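You operate a simulated robot arm through the tools that you are given. There is no shell and no other tool.

You are at the controls of a simulated two-armed robot. One attempt, no reset.

TASK
Slot blocks B and C, slide the bar over them and lock it.
Fine: each in the slot with its letter.

It is judged by the outcome, as a careful person would: the job done as asked, and still so three seconds after it is handed in. It fails if anything else is knocked over, pushed out of place, dropped, spilled or broken.

THE ROBOT
Two 7-joint arms with three-finger grippers on one trunk that stands fixed in place. Base frame: the origin is at the foot of the trunk, x ahead of it, y to its left, z up. Readings come in mm, degrees, newtons and seconds.
The left shoulder is at [86, 126, 1110], the right one opposite. With the tool pointing down near the work surface each hand reaches from about 380 to 860 mm from the base axis, measured 20 degrees to its own side. Payload 2.94 kg a hand.
The TCP of each hand is the grasp point between the finger pads, 30 mm short of the fingertips. In the tool frame z runs along the fingers and y along their closing line. The gripper opens to 128 mm; its body begins 93 mm behind the TCP.
Orientation is that of the tool frame in the base frame, as a unit quaternion [x, y, z, w]. With the fingers straight down and closing along the base's y, the tool's x points along the base's -x, its y along +y and its z along -z.

THE INTERFACE
- The arms move only by the tool apply_moves. It takes "left_targets", "right_targets" or both (then of equal length, played together; a hand with none holds still); each is a list of rows, each a list of 7 numbers: the shift along the tool's x, y, z in units of 40 mm (1.0 is 40 mm), then the turn, a rotation vector about the tool's x, y, z in units of 5 degrees (1.0 is 5 degrees), then the finger opening in mm, from 0 to 128. In form: [[x, y, z, wx, wy, wz, hand], ...]. A call has 1 to 20 rows; each row shifts and turns the commanded pose from where the row before left it, along the tool's axes as they then stand. A call with a number of a shift or a turn outside -1 to 1 is refused whole. Each row takes 0.2 s and may step no farther than 50 mm and 8.6 degrees from the row before; otherwise, or with a gripper value out of range, the whole call is refused. A pose out of reach is approached as far as the arm can. The call stops where the force on the tool passes 50 N (or 10 N more than at its start, if that is more) or the arm is blocked; 0.2 s more then pass. Each finger travels about 84.2 mm/s and halts on what it meets, pressing with about 26 N; the grip force reading is that of the motor and also rises with nothing between the fingers. The clock runs only during rows and for 0.2 s after the last one: add rows that do not move to give the fingers time. The reply holds the time, the measured pose of the TCP, the force on the tool along the base axes, the opening and the grip force, in the units named above and with some noise, with the torque about the TCP (base axes, N m) and any sound that the robot's microphone picked up.
- Cameras (640 x 400 px; columns grow to the right, rows downward): "scene" is now at [208.9, -33.5, 1268.5]; the picture's right is [-0.39, -0.92, 0.00], its down [-0.56, 0.24, -0.79] and it looks along [0.73, -0.31, -0.61] (base axes); focal length 255 px, centre (320, 200). "left" rides on the left gripper at [69, 15, -120] in its tool frame; the picture's right is [-0.21, 0.98, 0.00], its down [-0.82, -0.18, -0.54] and it looks along [-0.53, -0.12, 0.84] (tool axes); focal length 251 px, centre (320, 200). "right" rides on the right gripper at [69, -15, -120] in its tool frame; the picture's right is [0.21, 0.98, 0.00], its down [-0.82, 0.18, -0.54] and it looks along [-0.53, 0.12, 0.84] (tool axes); focal length 251 px, centre (320, 200). There is no depth. A picture from a camera that has moved, and an enlarged one, comes with that camera's place and axes in the base frame and with its lens.
- capture(camera): a new picture of that camera. The clock stands still meanwhile.
- lift_body(by): moves the trunk up (or, below 0, down) by that many mm; the arms and the scene camera ride with it, the base frame stays. It gives what a move gives, with no picture.
- pan_tilt(pan, tilt): turns the head with the scene camera to pan (to the left, within 80 degrees either way) and tilt (down, from -29 to 69), counted from straight ahead of the robot (the tilt from the chest, where the trunk bows). It gives what a move gives.
- close_up(camera, box): a new picture of the part [left, top, right, bottom] of that camera's present view, enlarged. The clock stands still meanwhile.
- job_done(): hands the job in; it is judged then, once.

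Nothing tells you positions but the pictures and the camera data. Unless the task says otherwise, let go and move clear before handing in.

The tools are called after "Call:" as a command line: name --argument value ..., lists and objects as JSON in quotes. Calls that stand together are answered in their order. apply_moves: Moves the arms, as the interface text tells. Its arguments: {"type":"object","properties":{"left_targets":{"type":"array","items":{"type":"array","items":{"type":"number"}}},"right_targets":{"type":"array","items":{"type":"array","items":{"type":"number"}}}},"required":[]} The other tools are called the same way: lift_body (by) moves the trunk up or down; pan_tilt (pan, tilt) turns the head that bears the scene camera; capture (camera) takes a picture; close_up (camera, box) takes an enlarged picture of a part of a camera's view; job_done () hands the job in.

At the start:

```text
clock: 0.0
left_position: [488.7, 17.7, 1125.3]
left_tcp_rot: [-0.001, 1.0, 0.0, 0.0]
left_force: [0.4, 0.4, 0.1]
left_wrist_torque: [-0.03, 0.03, -0.02]
left_width: 128.1
left_grasp_force: 0.0
right_position: [461.0, -377.5, 1098.8]
right_tcp_rot: [0.001, 1.0, 0.001, 0.0]
right_force: [0.5, -0.5, 0.1]
right_wrist_torque: [0.02, 0.0, 0.0]
right_width: 128.1
right_grasp_force: 0.1
trunk travel left (down, up): [-325.0, 222.0]
head pan, tilt (commanded): [-22.8, 37.6]
```

scene: 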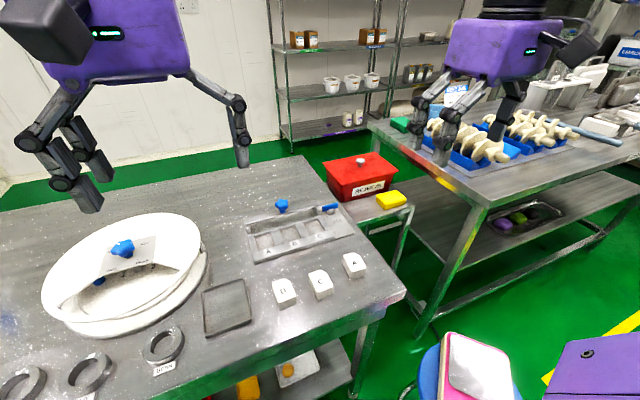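
right: 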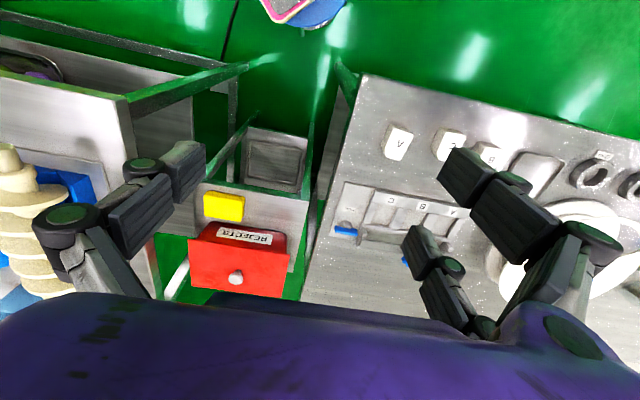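
left: 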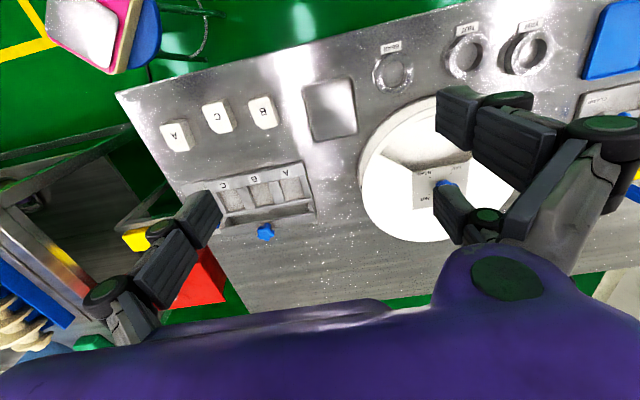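

I see a table with a white turntable or drum on the left, a three-slot fixture with labels A, B and C plus a blue knob and blue lever, and three white blocks (B, C, A) near the table's front edge. I'll look closer before moving.

Call:
close_up --camera "scene" --box '[230, 180, 390, 280]'

Call:
close_up --camera "scene" --box '[200, 230, 400, 355]'

Call:
close_up --camera "left" --box '[140, 80, 340, 260]'

Call:
close_up --camera "right" --box '[320, 110, 520, 270]'

```text
4.00 times, centred on (310, 230) of scene
camera zoom: at [208.9, -33.5, 1268.5], right [-0.39, -0.92, 0.0], down [-0.56, 0.24, -0.79], along [0.73, -0.31, -0.61], focal length 1019 px, centre (360, 80)
```

zoom: 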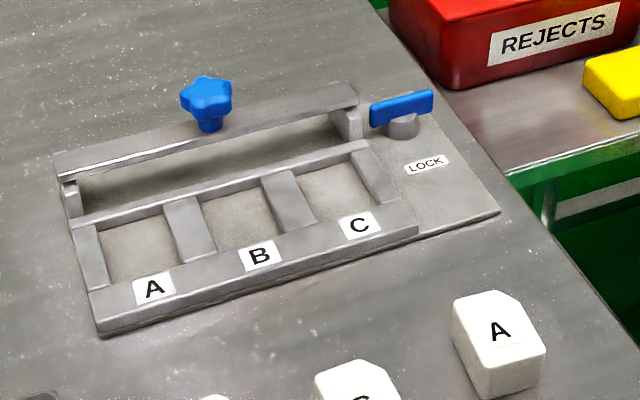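

```text
3.20 times, centred on (300, 292) of scene
camera zoom: at [208.9, -33.5, 1268.5], right [-0.39, -0.92, 0.0], down [-0.56, 0.24, -0.79], along [0.73, -0.31, -0.61], focal length 815 px, centre (384, -96)
```

zoom: 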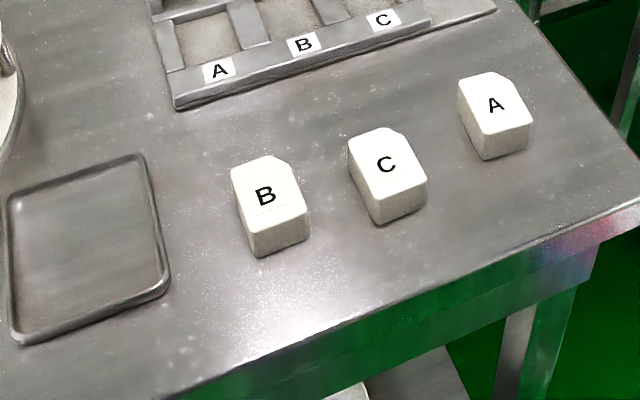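

```text
2.22 times, centred on (240, 170) of left
camera zoom: at [419.0, 33.1, 1245.7], right [0.21, 0.98, 0.0], down [0.82, -0.18, 0.54], along [0.53, -0.12, -0.84], focal length 559 px, centre (498, 267)
```

zoom: 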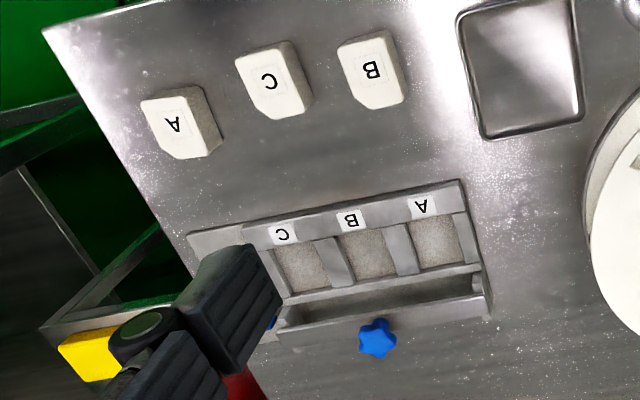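

```text
2.50 times, centred on (420, 190) of right
camera zoom: at [391.0, -394.4, 1219.1], right [-0.21, 0.98, 0.0], down [0.82, 0.18, 0.54], along [0.53, 0.12, -0.84], focal length 629 px, centre (70, 225)
```

zoom: 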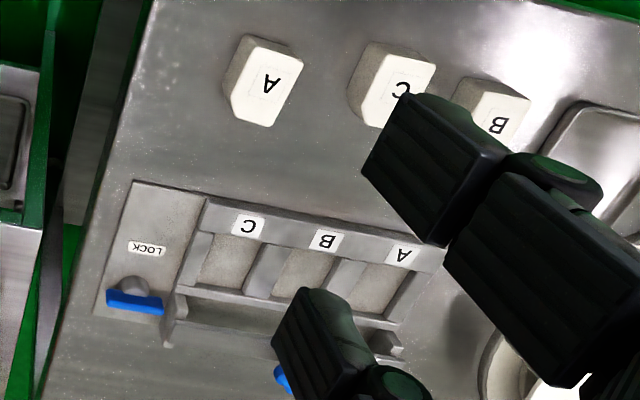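

The fixture has slots A, B and C, a bar with a blue star knob parked behind them, and a blue lever beside a LOCK label. I'll zoom in further for precise measurements.

Call:
close_up --camera "scene" --box '[242, 196, 322, 266]'

Call:
close_up --camera "scene" --box '[286, 190, 366, 260]'

Call:
close_up --camera "scene" --box '[266, 262, 346, 332]'

Call:
close_up --camera "scene" --box '[310, 240, 390, 310]'

```text
5.71 times, centred on (282, 231) of scene
camera zoom: at [208.9, -33.5, 1268.5], right [-0.39, -0.92, 0.0], down [-0.56, 0.24, -0.79], along [0.73, -0.31, -0.61], focal length 1455 px, centre (537, 23)
```

zoom: 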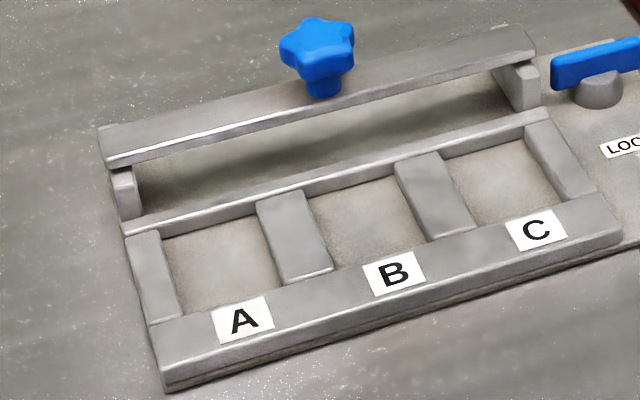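

```text
5.71 times, centred on (326, 225) of scene
camera zoom: at [208.9, -33.5, 1268.5], right [-0.39, -0.92, 0.0], down [-0.56, 0.24, -0.79], along [0.73, -0.31, -0.61], focal length 1455 px, centre (286, 57)
```

zoom: 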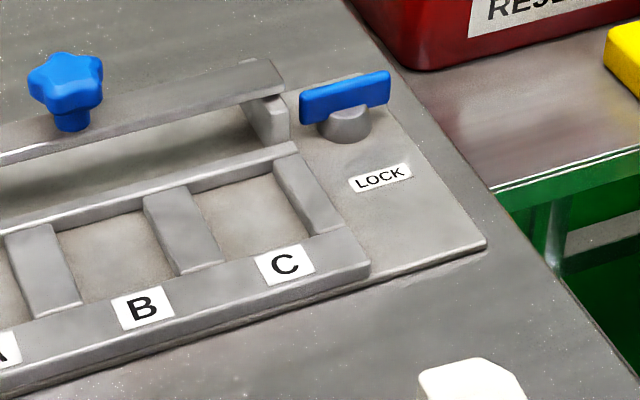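

```text
5.71 times, centred on (306, 297) of scene
camera zoom: at [208.9, -33.5, 1268.5], right [-0.39, -0.92, 0.0], down [-0.56, 0.24, -0.79], along [0.73, -0.31, -0.61], focal length 1455 px, centre (400, -354)
```

zoom: 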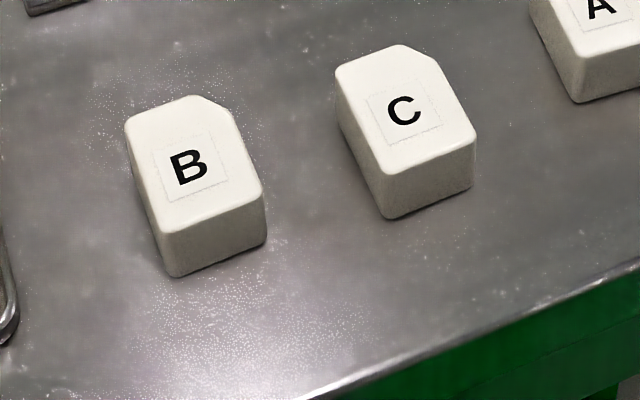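

```text
5.71 times, centred on (350, 275) of scene
camera zoom: at [208.9, -33.5, 1268.5], right [-0.39, -0.92, 0.0], down [-0.56, 0.24, -0.79], along [0.73, -0.31, -0.61], focal length 1455 px, centre (149, -229)
```

zoom: 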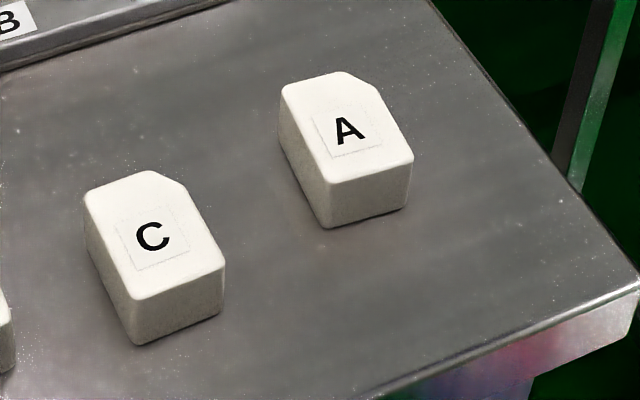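

I'll move the right hand, staying high, over toward the fixture so its wrist camera can view the slots from a second angle.

Call:
apply_moves --right_targets '[[-0.5, 0.75, 0, 0, 0, 0, 128], [-0.5, 0.75, 0, 0, 0, 0, 128], [-0.5, 0.75, 0, 0, 0, 0, 128], [-0.5, 0.75, 0, 0, 0, 0, 128], [-0.5, 0.75, 0, 0, 0, 0, 128]]'

Call:
capture --camera "right"

```text
clock: 1.2
left_position: [489.0, 17.7, 1125.6]
left_tcp_rot: [0.0, 1.0, 0.0, -0.001]
left_force: [0.3, 0.4, 0.5]
left_wrist_torque: [0.02, 0.04, 0.0]
left_width: 128.0
left_grasp_force: 0.1
right_position: [561.4, -227.0, 1099.1]
right_tcp_rot: [0.0, 1.0, 0.0, 0.0]
right_force: [0.2, -0.5, 0.1]
right_wrist_torque: [-0.07, 0.02, 0.02]
right_width: 128.3
right_grasp_force: 0.0
trunk travel left (down, up): [-325.0, 222.0]
head pan, tilt (commanded): [-22.8, 37.6]
```

```text
taken
camera right: at [492.4, -243.5, 1218.5], right [-0.21, 0.98, 0.0], down [0.82, 0.18, 0.54], along [0.53, 0.12, -0.84], focal length 251 px, centre (320, 200)
```

right: 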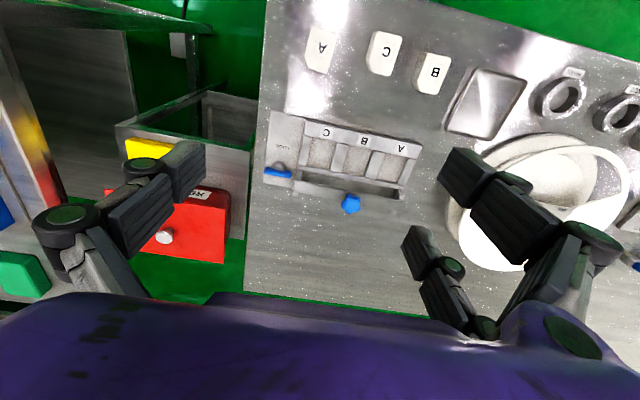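

Call:
close_up --camera "right" --box '[256, 100, 436, 220]'

Call:
close_up --camera "right" --box '[290, 20, 470, 110]'

Call:
close_up --camera "scene" --box '[230, 180, 390, 280]'

```text
3.33 times, centred on (346, 160) of right
camera zoom: at [492.4, -243.5, 1218.5], right [-0.21, 0.98, 0.0], down [0.82, 0.18, 0.54], along [0.53, 0.12, -0.84], focal length 838 px, centre (233, 333)
```

zoom: 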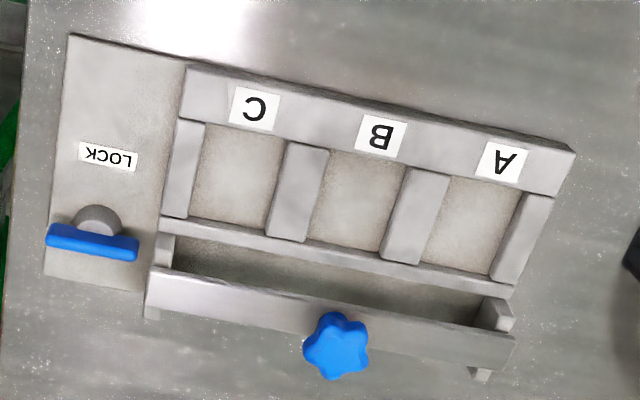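

```text
3.56 times, centred on (380, 65) of right
camera zoom: at [492.4, -243.5, 1218.5], right [-0.21, 0.98, 0.0], down [0.82, 0.18, 0.54], along [0.53, 0.12, -0.84], focal length 894 px, centre (107, 680)
```

zoom: 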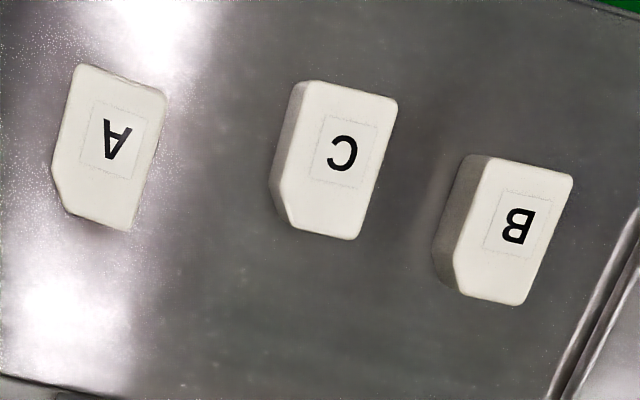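

```text
4.00 times, centred on (310, 230) of scene
camera zoom: at [209.7, -32.7, 1268.4], right [-0.39, -0.92, 0.0], down [-0.56, 0.24, -0.79], along [0.73, -0.31, -0.61], focal length 1019 px, centre (360, 80)
```

zoom: 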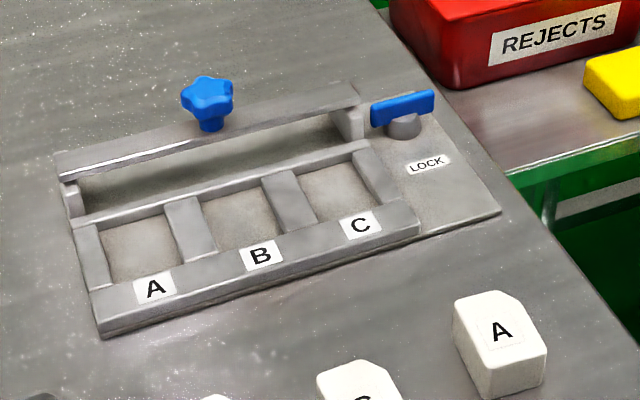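

I can now place the labels at about x=618, y=-76/-140/-205, z=813, and block tops B at (498,-76,826) and C at (490,-152,826). Next I'll zoom on the bar's legs and the lever to understand the mechanism.

Call:
close_up --camera "right" --box '[256, 150, 336, 200]'

Call:
close_up --camera "right" --box '[360, 160, 440, 220]'

Call:
close_up --camera "scene" --box '[305, 195, 365, 235]'

Call:
close_up --camera "scene" --box '[240, 210, 300, 250]'

Call:
close_up --camera "left" --box '[190, 150, 330, 250]'

```text
8.00 times, centred on (296, 175) of right
camera zoom: at [492.4, -243.5, 1218.5], right [-0.21, 0.98, 0.0], down [0.82, 0.18, 0.54], along [0.53, 0.12, -0.84], focal length 2012 px, centre (512, 400)
```

zoom: 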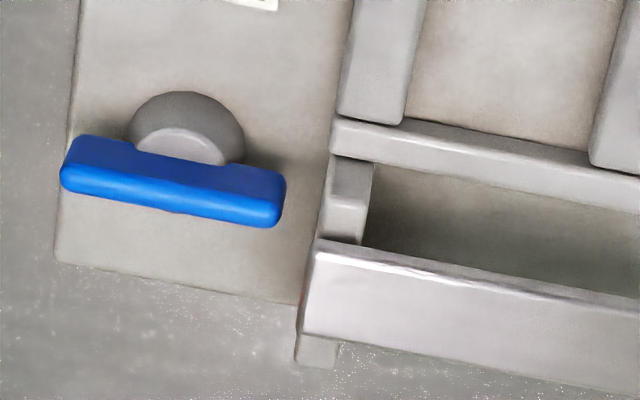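

```text
6.67 times, centred on (400, 190) of right
camera zoom: at [492.4, -243.5, 1218.5], right [-0.21, 0.98, 0.0], down [0.82, 0.18, 0.54], along [0.53, 0.12, -0.84], focal length 1676 px, centre (-213, 267)
```

zoom: 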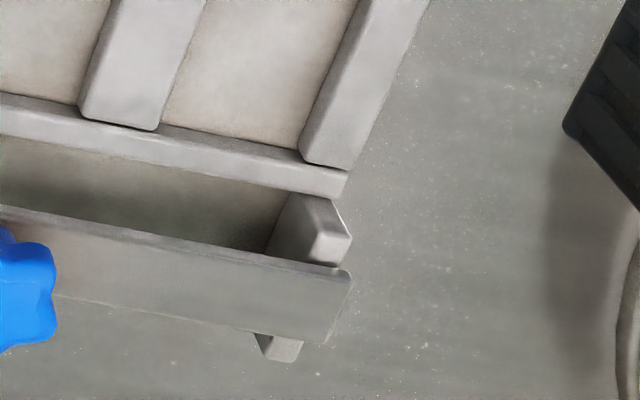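

```text
10.00 times, centred on (335, 215) of scene
camera zoom: at [209.7, -32.7, 1268.4], right [-0.39, -0.92, 0.0], down [-0.56, 0.24, -0.79], along [0.73, -0.31, -0.61], focal length 2547 px, centre (170, 50)
```

zoom: 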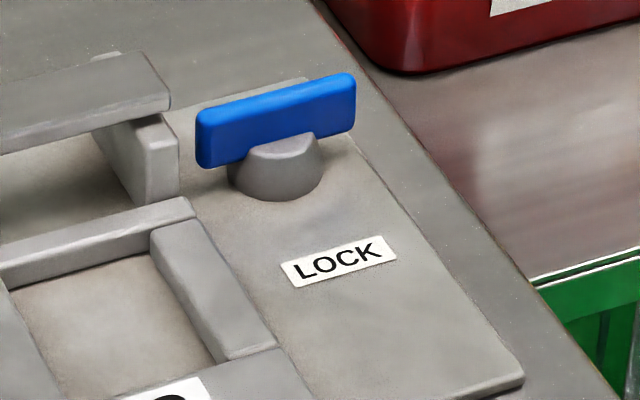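

```text
10.00 times, centred on (270, 230) of scene
camera zoom: at [209.7, -32.7, 1268.4], right [-0.39, -0.92, 0.0], down [-0.56, 0.24, -0.79], along [0.73, -0.31, -0.61], focal length 2547 px, centre (820, -100)
```

zoom: 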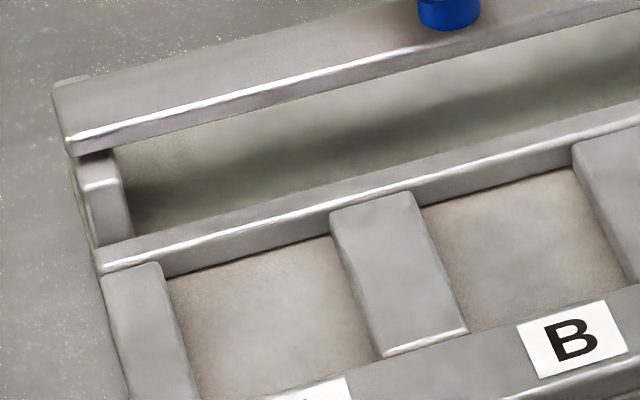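

```text
4.00 times, centred on (260, 200) of left
camera zoom: at [419.9, 33.9, 1245.4], right [0.21, 0.98, 0.0], down [0.82, -0.18, 0.54], along [0.53, -0.12, -0.84], focal length 1006 px, centre (560, 200)
```

zoom: 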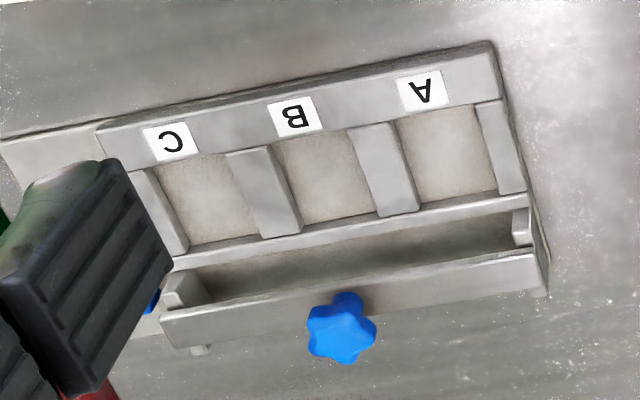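

The bar bridges two end posts and slides toward the robot, and the T-handle on its hub turns toward LOCK. I'll check the finger geometry before picking.

Call:
close_up --camera "scene" --box '[0, 0, 260, 220]'

Call:
capture --camera "scene"

Call:
close_up --camera "left" --box '[400, 60, 640, 260]'

```text
1.82 times, centred on (130, 110) of scene
camera zoom: at [209.7, -32.7, 1268.4], right [-0.39, -0.92, 0.0], down [-0.56, 0.24, -0.79], along [0.73, -0.31, -0.61], focal length 463 px, centre (666, 364)
```

zoom: 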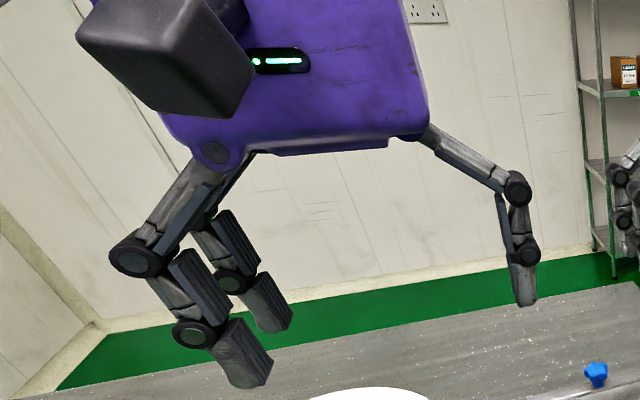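

```text
taken
camera scene: at [209.7, -32.7, 1268.4], right [-0.39, -0.92, 0.0], down [-0.56, 0.24, -0.79], along [0.73, -0.31, -0.61], focal length 255 px, centre (320, 200)
```

scene: 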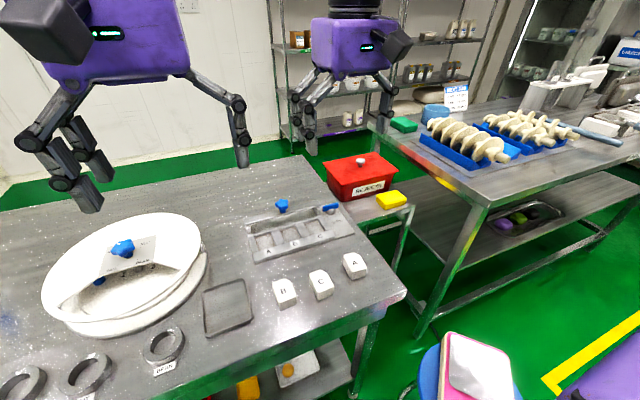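

```text
2.00 times, centred on (520, 160) of left
camera zoom: at [419.9, 33.9, 1245.4], right [0.21, 0.98, 0.0], down [0.82, -0.18, 0.54], along [0.53, -0.12, -0.84], focal length 503 px, centre (-80, 280)
```

zoom: 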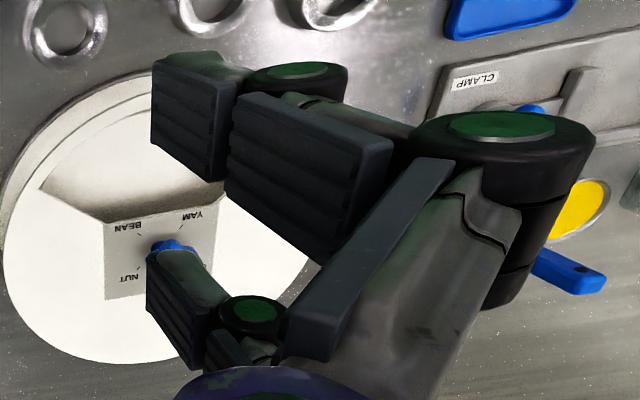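

The hands are three-finger grippers, two fingers on the +y side and one on the -y side. I'll close the right hand to near block width to see where the fingertips end up.

Call:
apply_moves --right_targets '[[0, 0, 0, 0, 0, 0, 60], [0, 0, 0, 0, 0, 0, 60], [0, 0, 0, 0, 0, 0, 60], [0, 0, 0, 0, 0, 0, 60]]'

Call:
close_up --camera "scene" --box '[270, 0, 430, 160]'

Call:
capture --camera "right"

Call:
capture --camera "left"

```text
clock: 2.2
left_position: [488.3, 18.0, 1126.1]
left_tcp_rot: [-0.001, 1.0, 0.0, -0.001]
left_force: [0.0, 0.5, 0.0]
left_wrist_torque: [0.0, 0.01, 0.04]
left_width: 128.0
left_grasp_force: 0.1
right_position: [560.3, -227.1, 1097.8]
right_tcp_rot: [0.001, 1.0, 0.0, 0.0]
right_force: [-0.6, 1.0, 0.0]
right_wrist_torque: [0.02, 0.0, -0.02]
right_width: 60.1
right_grasp_force: 0.1
trunk travel left (down, up): [-325.0, 222.0]
head pan, tilt (commanded): [-22.8, 37.6]
```

```text
2.50 times, centred on (350, 80) of scene
camera zoom: at [208.9, -33.5, 1268.5], right [-0.39, -0.92, 0.0], down [-0.56, 0.24, -0.79], along [0.73, -0.31, -0.61], focal length 637 px, centre (245, 500)
```

zoom: 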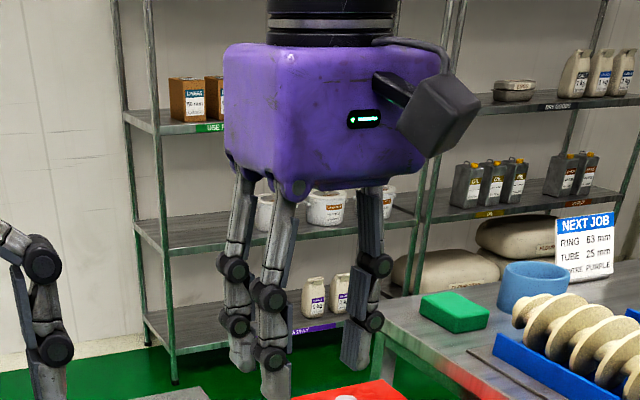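

```text
taken
camera right: at [491.3, -244.7, 1219.0], right [-0.21, 0.98, 0.0], down [0.82, 0.18, 0.54], along [0.53, 0.12, -0.84], focal length 251 px, centre (320, 200)
```

right: 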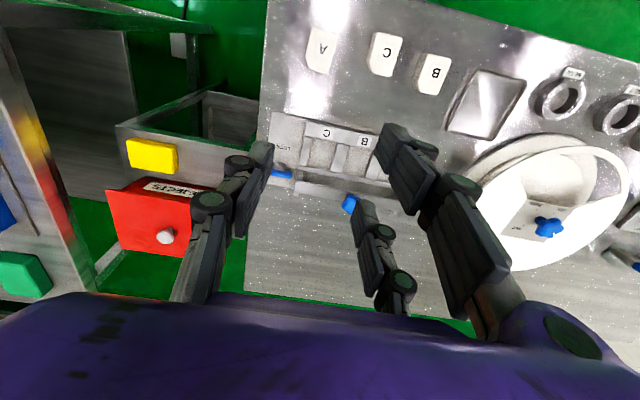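

```text
taken
camera left: at [419.0, 33.1, 1245.7], right [0.21, 0.98, 0.0], down [0.82, -0.18, 0.54], along [0.53, -0.12, -0.84], focal length 251 px, centre (320, 200)
```

left: 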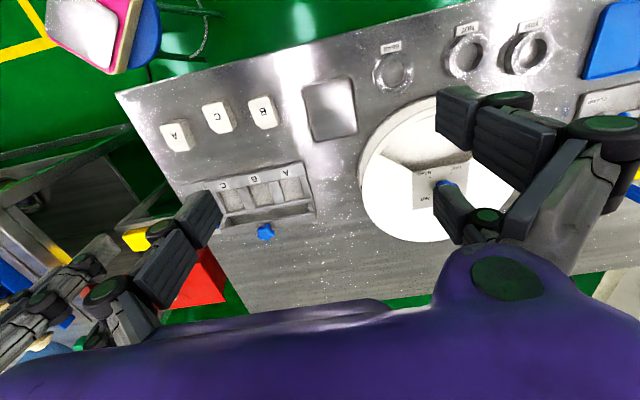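

Call:
close_up --camera "right" --box '[230, 110, 450, 250]'

Call:
close_up --camera "scene" --box '[310, 80, 390, 165]'

```text
2.86 times, centred on (340, 180) of right
camera zoom: at [491.3, -244.7, 1219.0], right [-0.21, 0.98, 0.0], down [0.82, 0.18, 0.54], along [0.53, 0.12, -0.84], focal length 718 px, centre (263, 257)
```

zoom: 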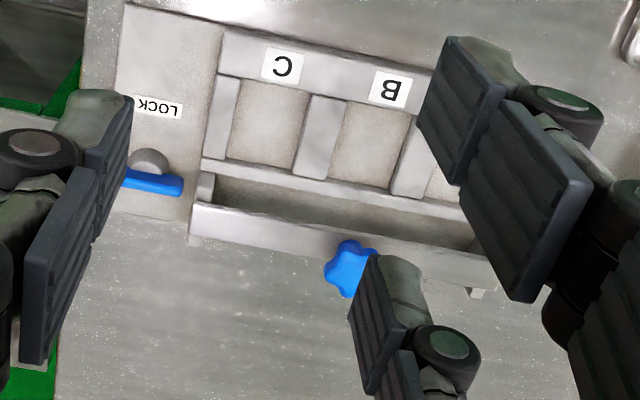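

```text
4.71 times, centred on (350, 122) of scene
camera zoom: at [208.9, -33.5, 1268.5], right [-0.39, -0.92, 0.0], down [-0.56, 0.24, -0.79], along [0.73, -0.31, -0.61], focal length 1199 px, centre (179, 565)
```

zoom: 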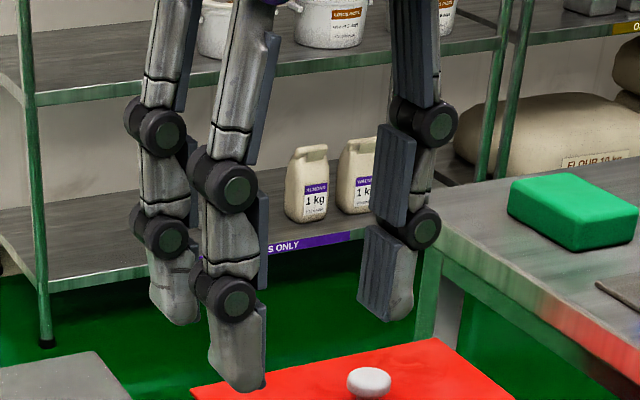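

The fingertips sit about 31 mm below the TCP, the pads are about 20 mm wide, and the paired fingers sit at roughly ±27 mm. Now I'll measure blocks B and C precisely.

Call:
close_up --camera "right" --box '[360, 25, 460, 100]'

Call:
close_up --camera "scene" --box '[266, 268, 306, 308]'

Call:
close_up --camera "scene" --box '[300, 262, 340, 302]'

Call:
close_up --camera "left" --box '[190, 85, 290, 140]'

```text
5.33 times, centred on (410, 62) of right
camera zoom: at [491.3, -244.7, 1219.0], right [-0.21, 0.98, 0.0], down [0.82, 0.18, 0.54], along [0.53, 0.12, -0.84], focal length 1341 px, centre (-160, 933)
```

zoom: 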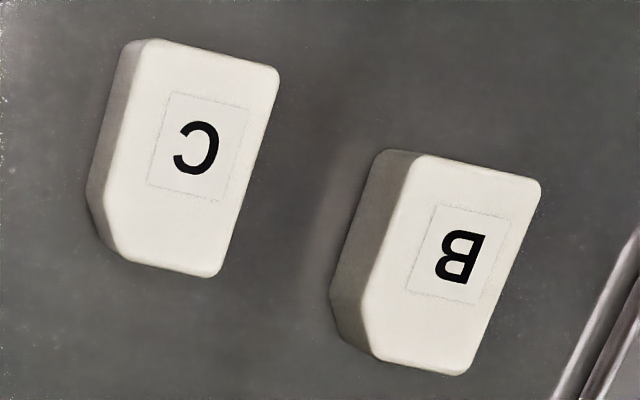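

```text
10.00 times, centred on (286, 288) of scene
camera zoom: at [208.9, -33.5, 1268.5], right [-0.39, -0.92, 0.0], down [-0.56, 0.24, -0.79], along [0.73, -0.31, -0.61], focal length 2547 px, centre (660, -680)
```

zoom: 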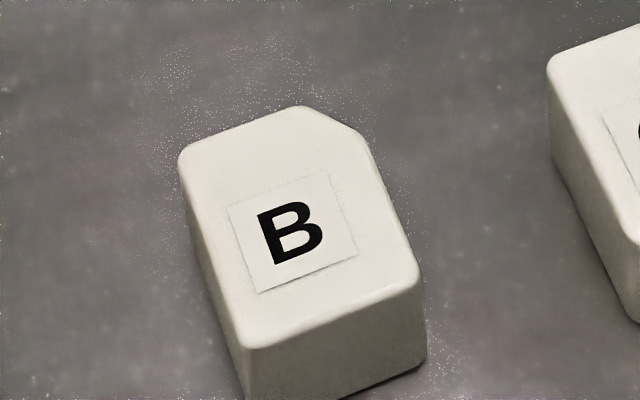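

```text
10.00 times, centred on (320, 282) of scene
camera zoom: at [208.9, -33.5, 1268.5], right [-0.39, -0.92, 0.0], down [-0.56, 0.24, -0.79], along [0.73, -0.31, -0.61], focal length 2547 px, centre (320, -620)
```

zoom: 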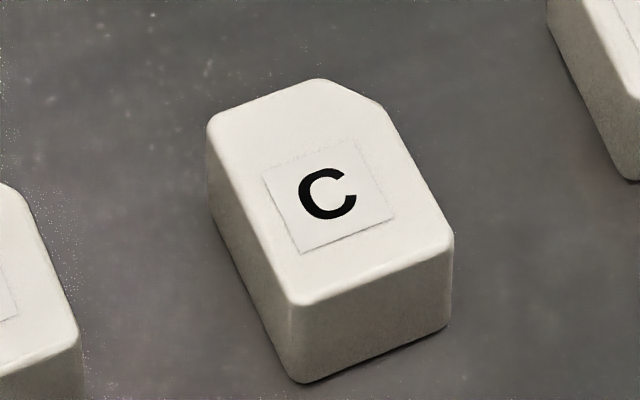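

```text
6.40 times, centred on (240, 112) of left
camera zoom: at [419.0, 33.1, 1245.7], right [0.21, 0.98, 0.0], down [0.82, -0.18, 0.54], along [0.53, -0.12, -0.84], focal length 1609 px, centre (832, 760)
```

zoom: 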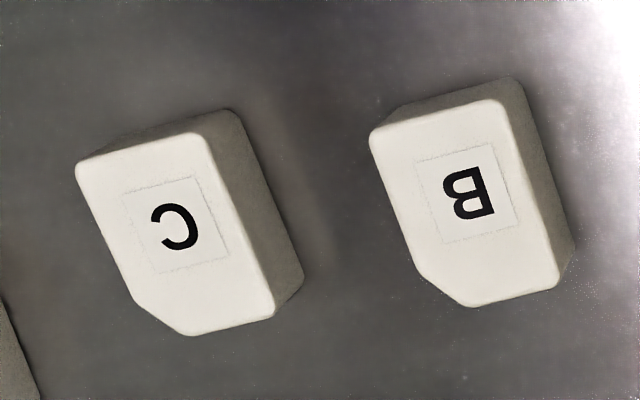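

Block tops are at z≈827 and the table at z≈798, with C centred at (493,-155), B at (501,-80), and both square to the axes. I'll move the left hand out of the way, then bring the right hand above block C.

Call:
apply_moves --left_targets '[[0, 1, 0, 0, 0, 0, 128], [0, 1, 0, 0, 0, 0, 128], [0, 1, 0, 0, 0, 0, 128], [0, 1, 0, 0, 0, 0, 128], [0, 1, 0, 0, 0, 0, 128], [0, 0.5, 0, 0, 0, 0, 128]]' --right_targets '[[0.42, 0.45, 0.5, 0, 0, 0, 58], [0.42, 0.45, 0.8, 0, 0, 0, 58], [0.42, 0.45, 0.8, 0, 0, 0, 58], [0.42, 0.45, 0.8, 0, 0, 0, 58], [0, 0, 0.7, 0, 0, 0, 58], [0, 0, 0, 0, 0, 0, 58]]'

Call:
capture --camera "scene"

Call:
capture --camera "right"

```text
clock: 3.6
left_position: [487.0, 239.2, 1125.4]
left_tcp_rot: [0.0, 1.0, -0.001, -0.001]
left_force: [-0.3, 0.5, 0.2]
left_wrist_torque: [-0.03, 0.02, 0.0]
left_width: 128.3
left_grasp_force: 0.1
right_position: [492.7, -155.4, 954.7]
right_tcp_rot: [0.0, 1.0, 0.0, 0.002]
right_force: [0.0, 0.0, 0.8]
right_wrist_torque: [0.02, -0.01, 0.03]
right_width: 57.9
right_grasp_force: 0.1
trunk travel left (down, up): [-325.0, 222.0]
head pan, tilt (commanded): [-22.8, 37.6]
```

```text
taken
camera scene: at [208.3, -33.0, 1268.7], right [-0.39, -0.92, 0.0], down [-0.56, 0.24, -0.79], along [0.73, -0.31, -0.61], focal length 255 px, centre (320, 200)
```

scene: 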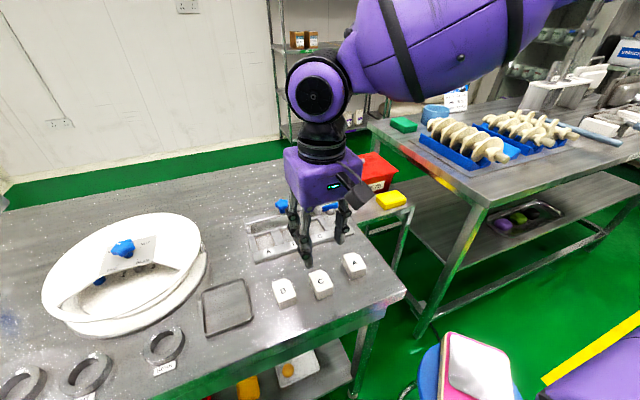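

```text
taken
camera right: at [423.7, -172.0, 1075.0], right [-0.21, 0.98, 0.0], down [0.82, 0.18, 0.54], along [0.53, 0.12, -0.84], focal length 251 px, centre (320, 200)
```

right: 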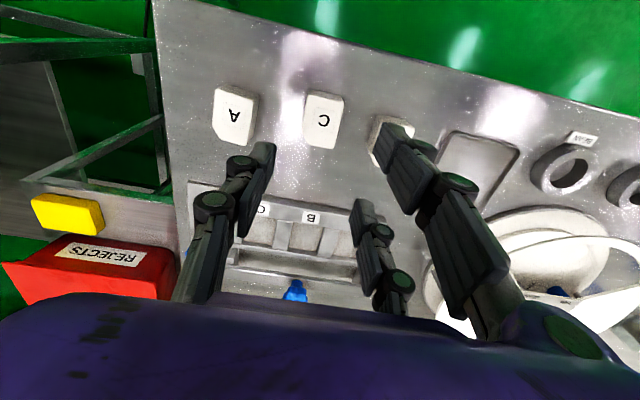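

Right hand is above block C. I'll descend to just above its top and check alignment.

Call:
apply_moves --right_targets '[[0, 0, 0.7, 0, 0, 0, 58], [0, 0, 0.7, 0, 0, 0, 58], [0, 0, 0.4, 0, 0, 0, 58], [0, 0, 0, 0, 0, 0, 58]]'

Call:
close_up --camera "scene" --box '[260, 210, 380, 310]'

Call:
close_up --camera "right" --box '[200, 60, 440, 240]'

```text
clock: 4.6
left_position: [488.1, 239.0, 1125.1]
left_tcp_rot: [0.0, 1.0, -0.001, 0.001]
left_force: [-0.2, -0.1, -0.2]
left_wrist_torque: [-0.03, -0.01, 0.0]
left_width: 127.9
left_grasp_force: 0.0
right_position: [492.8, -155.1, 883.9]
right_tcp_rot: [0.0, 1.0, 0.0, 0.0]
right_force: [0.4, 0.3, 0.4]
right_wrist_torque: [0.02, -0.03, 0.02]
right_width: 58.3
right_grasp_force: 0.1
trunk travel left (down, up): [-325.0, 222.0]
head pan, tilt (commanded): [-22.8, 37.6]
```

```text
4.00 times, centred on (320, 260) of scene
camera zoom: at [208.7, -33.4, 1268.6], right [-0.39, -0.92, 0.0], down [-0.56, 0.24, -0.79], along [0.73, -0.31, -0.61], focal length 1019 px, centre (320, -40)
```

zoom: 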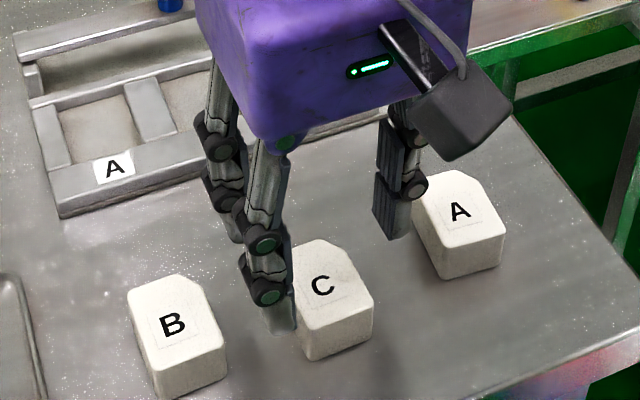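

```text
2.22 times, centred on (320, 150) of right
camera zoom: at [423.6, -172.7, 1003.6], right [-0.22, 0.98, 0.0], down [0.82, 0.18, 0.54], along [0.53, 0.12, -0.84], focal length 559 px, centre (320, 311)
```

zoom: 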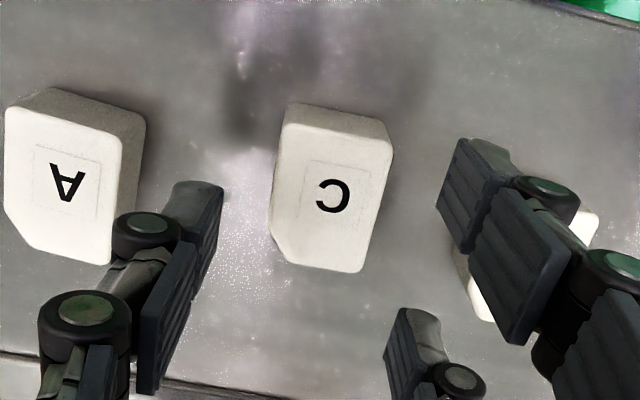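

Alignment looks good: block C centre is within about 1 mm of the TCP. I'll descend to z≈844 so the tips grip only the block's upper half, then close.

Call:
apply_moves --right_targets '[[-0.01, -0.01, 0.5, 0, 0, 0, 58], [0, 0, 0.5, 0, 0, 0, 58], [0, 0, 0, 0, 0, 0, 58], [0, 0, 0, 0, 0, 0, 45], [0, 0, 0, 0, 0, 0, 25], [0, 0, 0, 0, 0, 0, 25], [0, 0, 0, 0, 0, 0, 25], [0, 0, 0, 0, 0, 0, 25]]'

Call:
close_up --camera "scene" --box '[260, 210, 380, 310]'

Call:
close_up --camera "right" --box '[200, 60, 440, 240]'

```text
clock: 6.4
left_position: [488.0, 238.6, 1124.7]
left_tcp_rot: [-0.001, 1.0, 0.0, 0.0]
left_force: [-0.1, 0.5, -0.5]
left_wrist_torque: [0.01, -0.04, -0.01]
left_width: 128.1
left_grasp_force: 0.0
right_position: [493.1, -156.2, 842.9]
right_tcp_rot: [0.0, 1.0, 0.0, 0.001]
right_force: [0.5, -0.4, 0.8]
right_wrist_torque: [0.02, -0.04, 0.02]
right_width: 35.2
right_grasp_force: 26.2
trunk travel left (down, up): [-325.0, 222.0]
head pan, tilt (commanded): [-22.8, 37.6]
```

```text
4.00 times, centred on (320, 260) of scene
camera zoom: at [209.6, -32.4, 1269.1], right [-0.37, -0.93, 0.0], down [-0.56, 0.23, -0.8], along [0.74, -0.3, -0.6], focal length 1019 px, centre (320, -40)
```

zoom: 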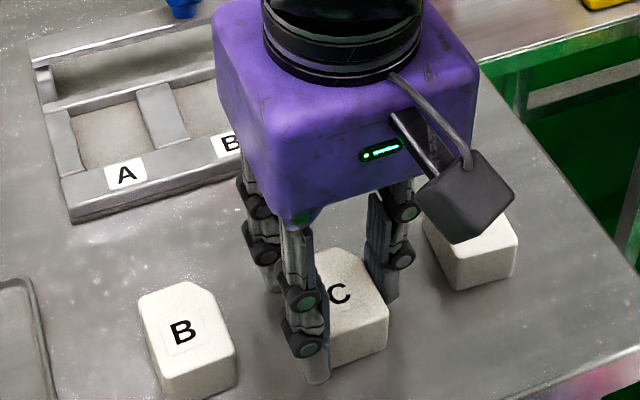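

```text
2.22 times, centred on (320, 150) of right
camera zoom: at [424.3, -173.4, 963.0], right [-0.21, 0.98, 0.0], down [0.82, 0.18, 0.54], along [0.53, 0.12, -0.84], focal length 559 px, centre (320, 311)
```

zoom: 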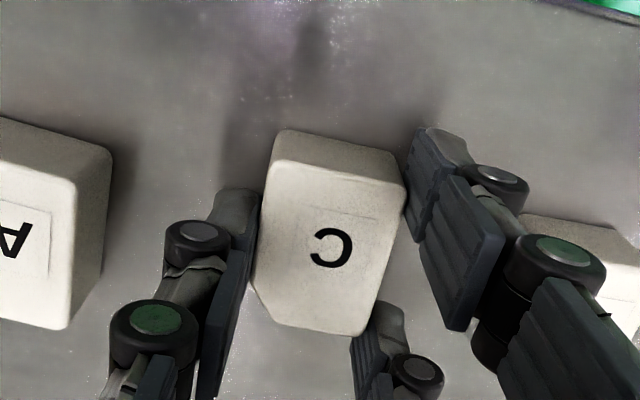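

Block C is gripped at 35.2 mm width and 26 N. I'll lift slightly and confirm it is held.

Call:
apply_moves --right_targets '[[0, 0, -0.25, 0, 0, 0, 25], [0, 0, -0.5, 0, 0, 0, 25], [0, 0, -0.75, 0, 0, 0, 25], [0, 0, -0.75, 0, 0, 0, 25], [0, 0, 0, 0, 0, 0, 25]]'

Call:
close_up --camera "right" --box '[200, 60, 440, 240]'

Call:
close_up --camera "scene" --box '[260, 180, 380, 280]'

```text
clock: 7.6
left_position: [487.7, 238.9, 1124.9]
left_tcp_rot: [-0.001, 1.0, -0.001, -0.001]
left_force: [-0.1, 1.3, 0.2]
left_wrist_torque: [0.01, -0.02, 0.01]
left_width: 128.0
left_grasp_force: 0.0
right_position: [492.9, -156.5, 932.1]
right_tcp_rot: [0.001, 1.0, 0.0, 0.0]
right_force: [-0.2, -0.4, -0.7]
right_wrist_torque: [0.02, 0.01, 0.01]
right_width: 24.6
right_grasp_force: 0.1
trunk travel left (down, up): [-325.0, 222.0]
head pan, tilt (commanded): [-22.8, 37.6]
```

```text
2.22 times, centred on (320, 150) of right
camera zoom: at [424.1, -173.3, 1052.7], right [-0.21, 0.98, 0.0], down [0.82, 0.18, 0.54], along [0.53, 0.12, -0.84], focal length 559 px, centre (320, 311)
```

zoom: 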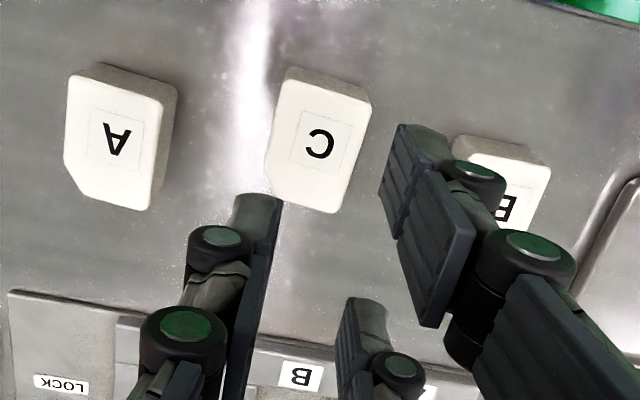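

```text
4.00 times, centred on (320, 230) of scene
camera zoom: at [209.2, -33.6, 1268.5], right [-0.39, -0.92, 0.0], down [-0.56, 0.24, -0.79], along [0.73, -0.31, -0.61], focal length 1019 px, centre (320, 80)
```

zoom: 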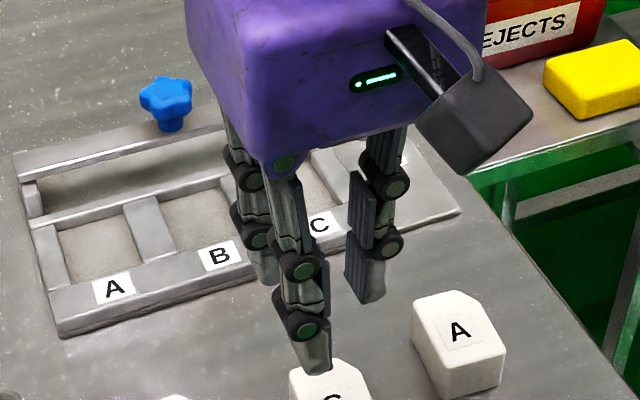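

Block C slipped out of the grip and stayed on the table, shifted a few mm. I'll take a closer look at the fingertips and the block before re-gripping.

Call:
close_up --camera "right" --box '[280, 90, 400, 215]'

Call:
close_up --camera "right" --box '[270, 80, 370, 150]'

Call:
close_up --camera "scene" --box '[290, 250, 350, 310]'

```text
3.20 times, centred on (340, 152) of right
camera zoom: at [424.1, -173.3, 1052.7], right [-0.21, 0.98, 0.0], down [0.82, 0.18, 0.54], along [0.53, 0.12, -0.84], focal length 805 px, centre (256, 352)
```

zoom: 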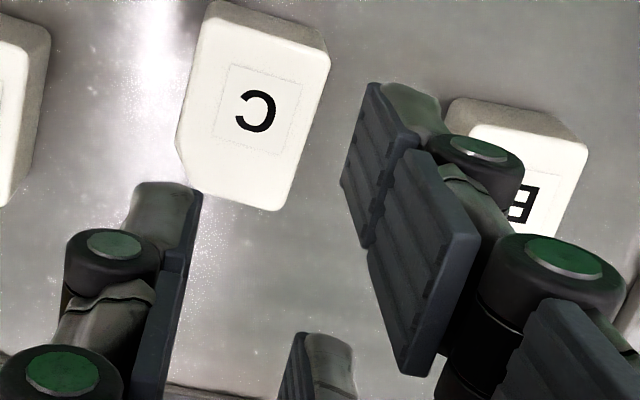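

```text
5.71 times, centred on (320, 115) of right
camera zoom: at [424.1, -173.3, 1052.7], right [-0.21, 0.98, 0.0], down [0.82, 0.18, 0.54], along [0.53, 0.12, -0.84], focal length 1437 px, centre (320, 686)
```

zoom: 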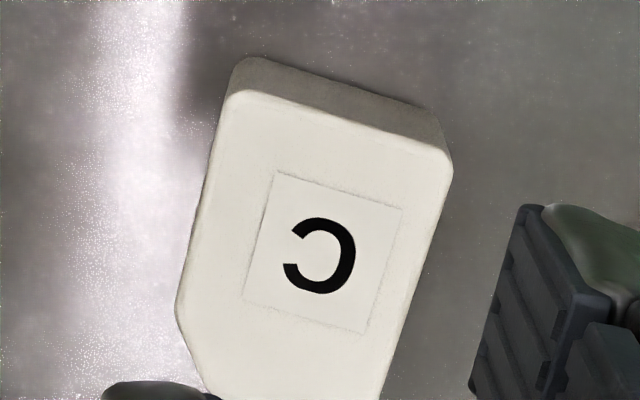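

```text
6.67 times, centred on (320, 280) of scene
camera zoom: at [209.2, -33.6, 1268.5], right [-0.39, -0.92, 0.0], down [-0.56, 0.24, -0.79], along [0.73, -0.31, -0.61], focal length 1698 px, centre (320, -333)
```

zoom: 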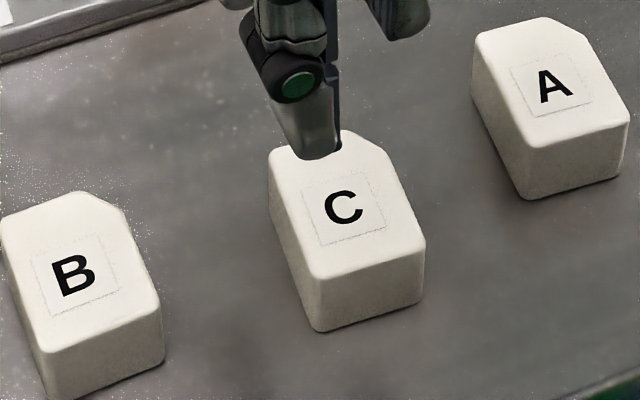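

The pair of fingers only overlapped the block's ends slightly and the grip was shallow. I'll reopen, re-centre about 3 mm nearer in x and 4.5 mm toward -y, and descend in stages.

Call:
apply_moves --right_targets '[[0.07, -0.11, 0, 0, 0, 0, 58], [0, 0, 0, 0, 0, 0, 58], [0, 0, 0.6, 0, 0, 0, 58], [0, 0, 0.8, 0, 0, 0, 58], [0, 0, 0, 0, 0, 0, 58]]'

Call:
close_up --camera "right" --box '[240, 80, 420, 200]'

```text
clock: 8.8
left_position: [487.8, 239.0, 1125.7]
left_tcp_rot: [0.0, 1.0, -0.001, 0.0]
left_force: [0.7, -0.5, 0.3]
left_wrist_torque: [0.01, -0.02, -0.02]
left_width: 128.0
left_grasp_force: 0.0
right_position: [489.1, -160.1, 876.7]
right_tcp_rot: [-0.001, 1.0, 0.0, 0.0]
right_force: [-0.7, -0.2, -0.3]
right_wrist_torque: [-0.01, -0.02, 0.01]
right_width: 57.8
right_grasp_force: 0.2
trunk travel left (down, up): [-325.0, 222.0]
head pan, tilt (commanded): [-22.8, 37.6]
```

```text
3.33 times, centred on (330, 140) of right
camera zoom: at [420.1, -176.9, 996.5], right [-0.21, 0.98, 0.0], down [0.82, 0.18, 0.54], along [0.53, 0.12, -0.84], focal length 838 px, centre (287, 400)
```

zoom: 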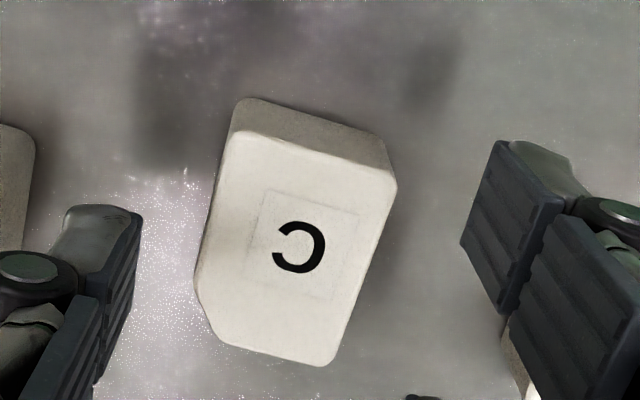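

Block C is now yawed about -2.8° and centred near (492,-161.7). I'll match that yaw, nudge x by +1.5 mm, descend to z≈835 and close gently around it.

Call:
apply_moves --right_targets '[[-0.04, 0, 0, 0, 0, 0.56, 58], [0, 0, 0.5, 0, 0, 0, 58], [0, 0, 0.52, 0, 0, 0, 58], [0, 0, 0, 0, 0, 0, 58], [0, 0, 0, 0, 0, 0, 40], [0, 0, 0, 0, 0, 0, 31], [0, 0, 0, 0, 0, 0, 31], [0, 0, 0, 0, 0, 0, 31], [0, 0, 0, 0, 0, 0, 31]]'

Call:
close_up --camera "right" --box '[240, 80, 420, 230]'

Call:
close_up --camera "scene" --box '[270, 230, 370, 310]'

```text
clock: 10.8
left_position: [487.1, 239.4, 1125.2]
left_tcp_rot: [0.0, 1.0, -0.001, 0.0]
left_force: [0.2, -0.3, 0.5]
left_wrist_torque: [0.0, -0.02, 0.02]
left_width: 127.8
left_grasp_force: 0.1
right_position: [493.0, -159.9, 834.2]
right_tcp_rot: [0.024, 1.0, 0.0, 0.0]
right_force: [-0.2, -0.2, -0.1]
right_wrist_torque: [0.02, 0.02, 0.03]
right_width: 35.4
right_grasp_force: 26.1
trunk travel left (down, up): [-325.0, 222.0]
head pan, tilt (commanded): [-22.8, 37.6]
```

```text
2.67 times, centred on (330, 155) of right
camera zoom: at [422.2, -174.0, 955.5], right [-0.17, 0.99, 0.0], down [0.83, 0.14, 0.54], along [0.53, 0.09, -0.84], focal length 670 px, centre (293, 320)
```

zoom: 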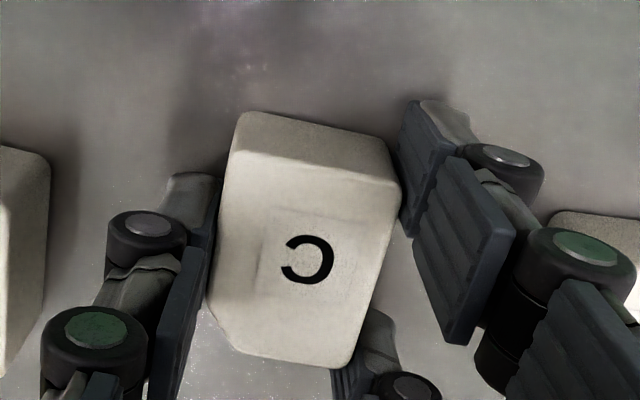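

```text
5.00 times, centred on (320, 270) of scene
camera zoom: at [209.8, -32.3, 1269.3], right [-0.37, -0.93, 0.0], down [-0.56, 0.22, -0.8], along [0.74, -0.3, -0.6], focal length 1274 px, centre (320, -150)
```

zoom: 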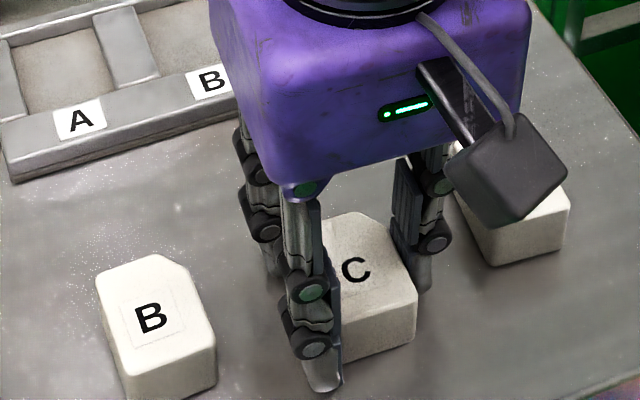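

The grip reads 35.4 mm at 26 N with deeper overlap. I'll lift slowly a short way and verify that it holds.

Call:
apply_moves --right_targets '[[0, 0, -0.1, 0, 0, 0, 31], [0, 0, -0.15, 0, 0, 0, 31], [0, 0, -0.2, 0, 0, 0, 31], [0, 0, 0, 0, 0, 0, 31]]'

Call:
close_up --camera "right" --box '[240, 80, 420, 230]'

Call:
close_up --camera "scene" --box '[270, 230, 370, 310]'

```text
clock: 11.8
left_position: [487.9, 239.2, 1126.5]
left_tcp_rot: [-0.001, 1.0, 0.0, 0.0]
left_force: [0.2, -0.5, 0.1]
left_wrist_torque: [-0.02, -0.02, 0.02]
left_width: 128.2
left_grasp_force: 0.1
right_position: [491.8, -159.9, 853.4]
right_tcp_rot: [0.025, 1.0, 0.001, 0.0]
right_force: [-0.8, -1.1, -0.7]
right_wrist_torque: [-0.02, 0.0, -0.02]
right_width: 35.1
right_grasp_force: 25.8
trunk travel left (down, up): [-325.0, 222.0]
head pan, tilt (commanded): [-22.8, 37.6]
```

```text
2.67 times, centred on (330, 155) of right
camera zoom: at [422.5, -173.6, 974.1], right [-0.17, 0.99, 0.0], down [0.83, 0.14, 0.54], along [0.53, 0.09, -0.84], focal length 670 px, centre (293, 320)
```

zoom: 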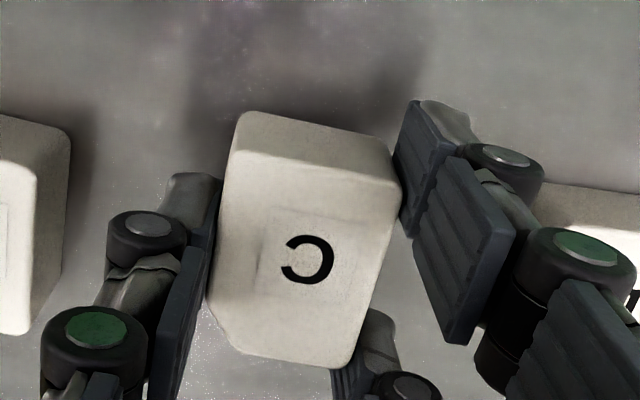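

```text
5.00 times, centred on (320, 270) of scene
camera zoom: at [209.1, -33.5, 1268.5], right [-0.39, -0.92, 0.0], down [-0.56, 0.24, -0.79], along [0.73, -0.31, -0.61], focal length 1274 px, centre (320, -150)
```

zoom: 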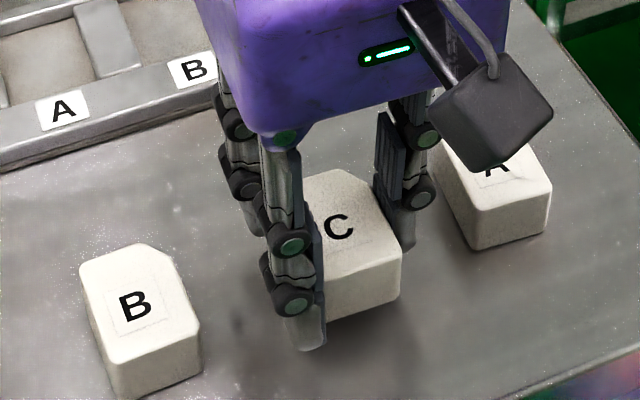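

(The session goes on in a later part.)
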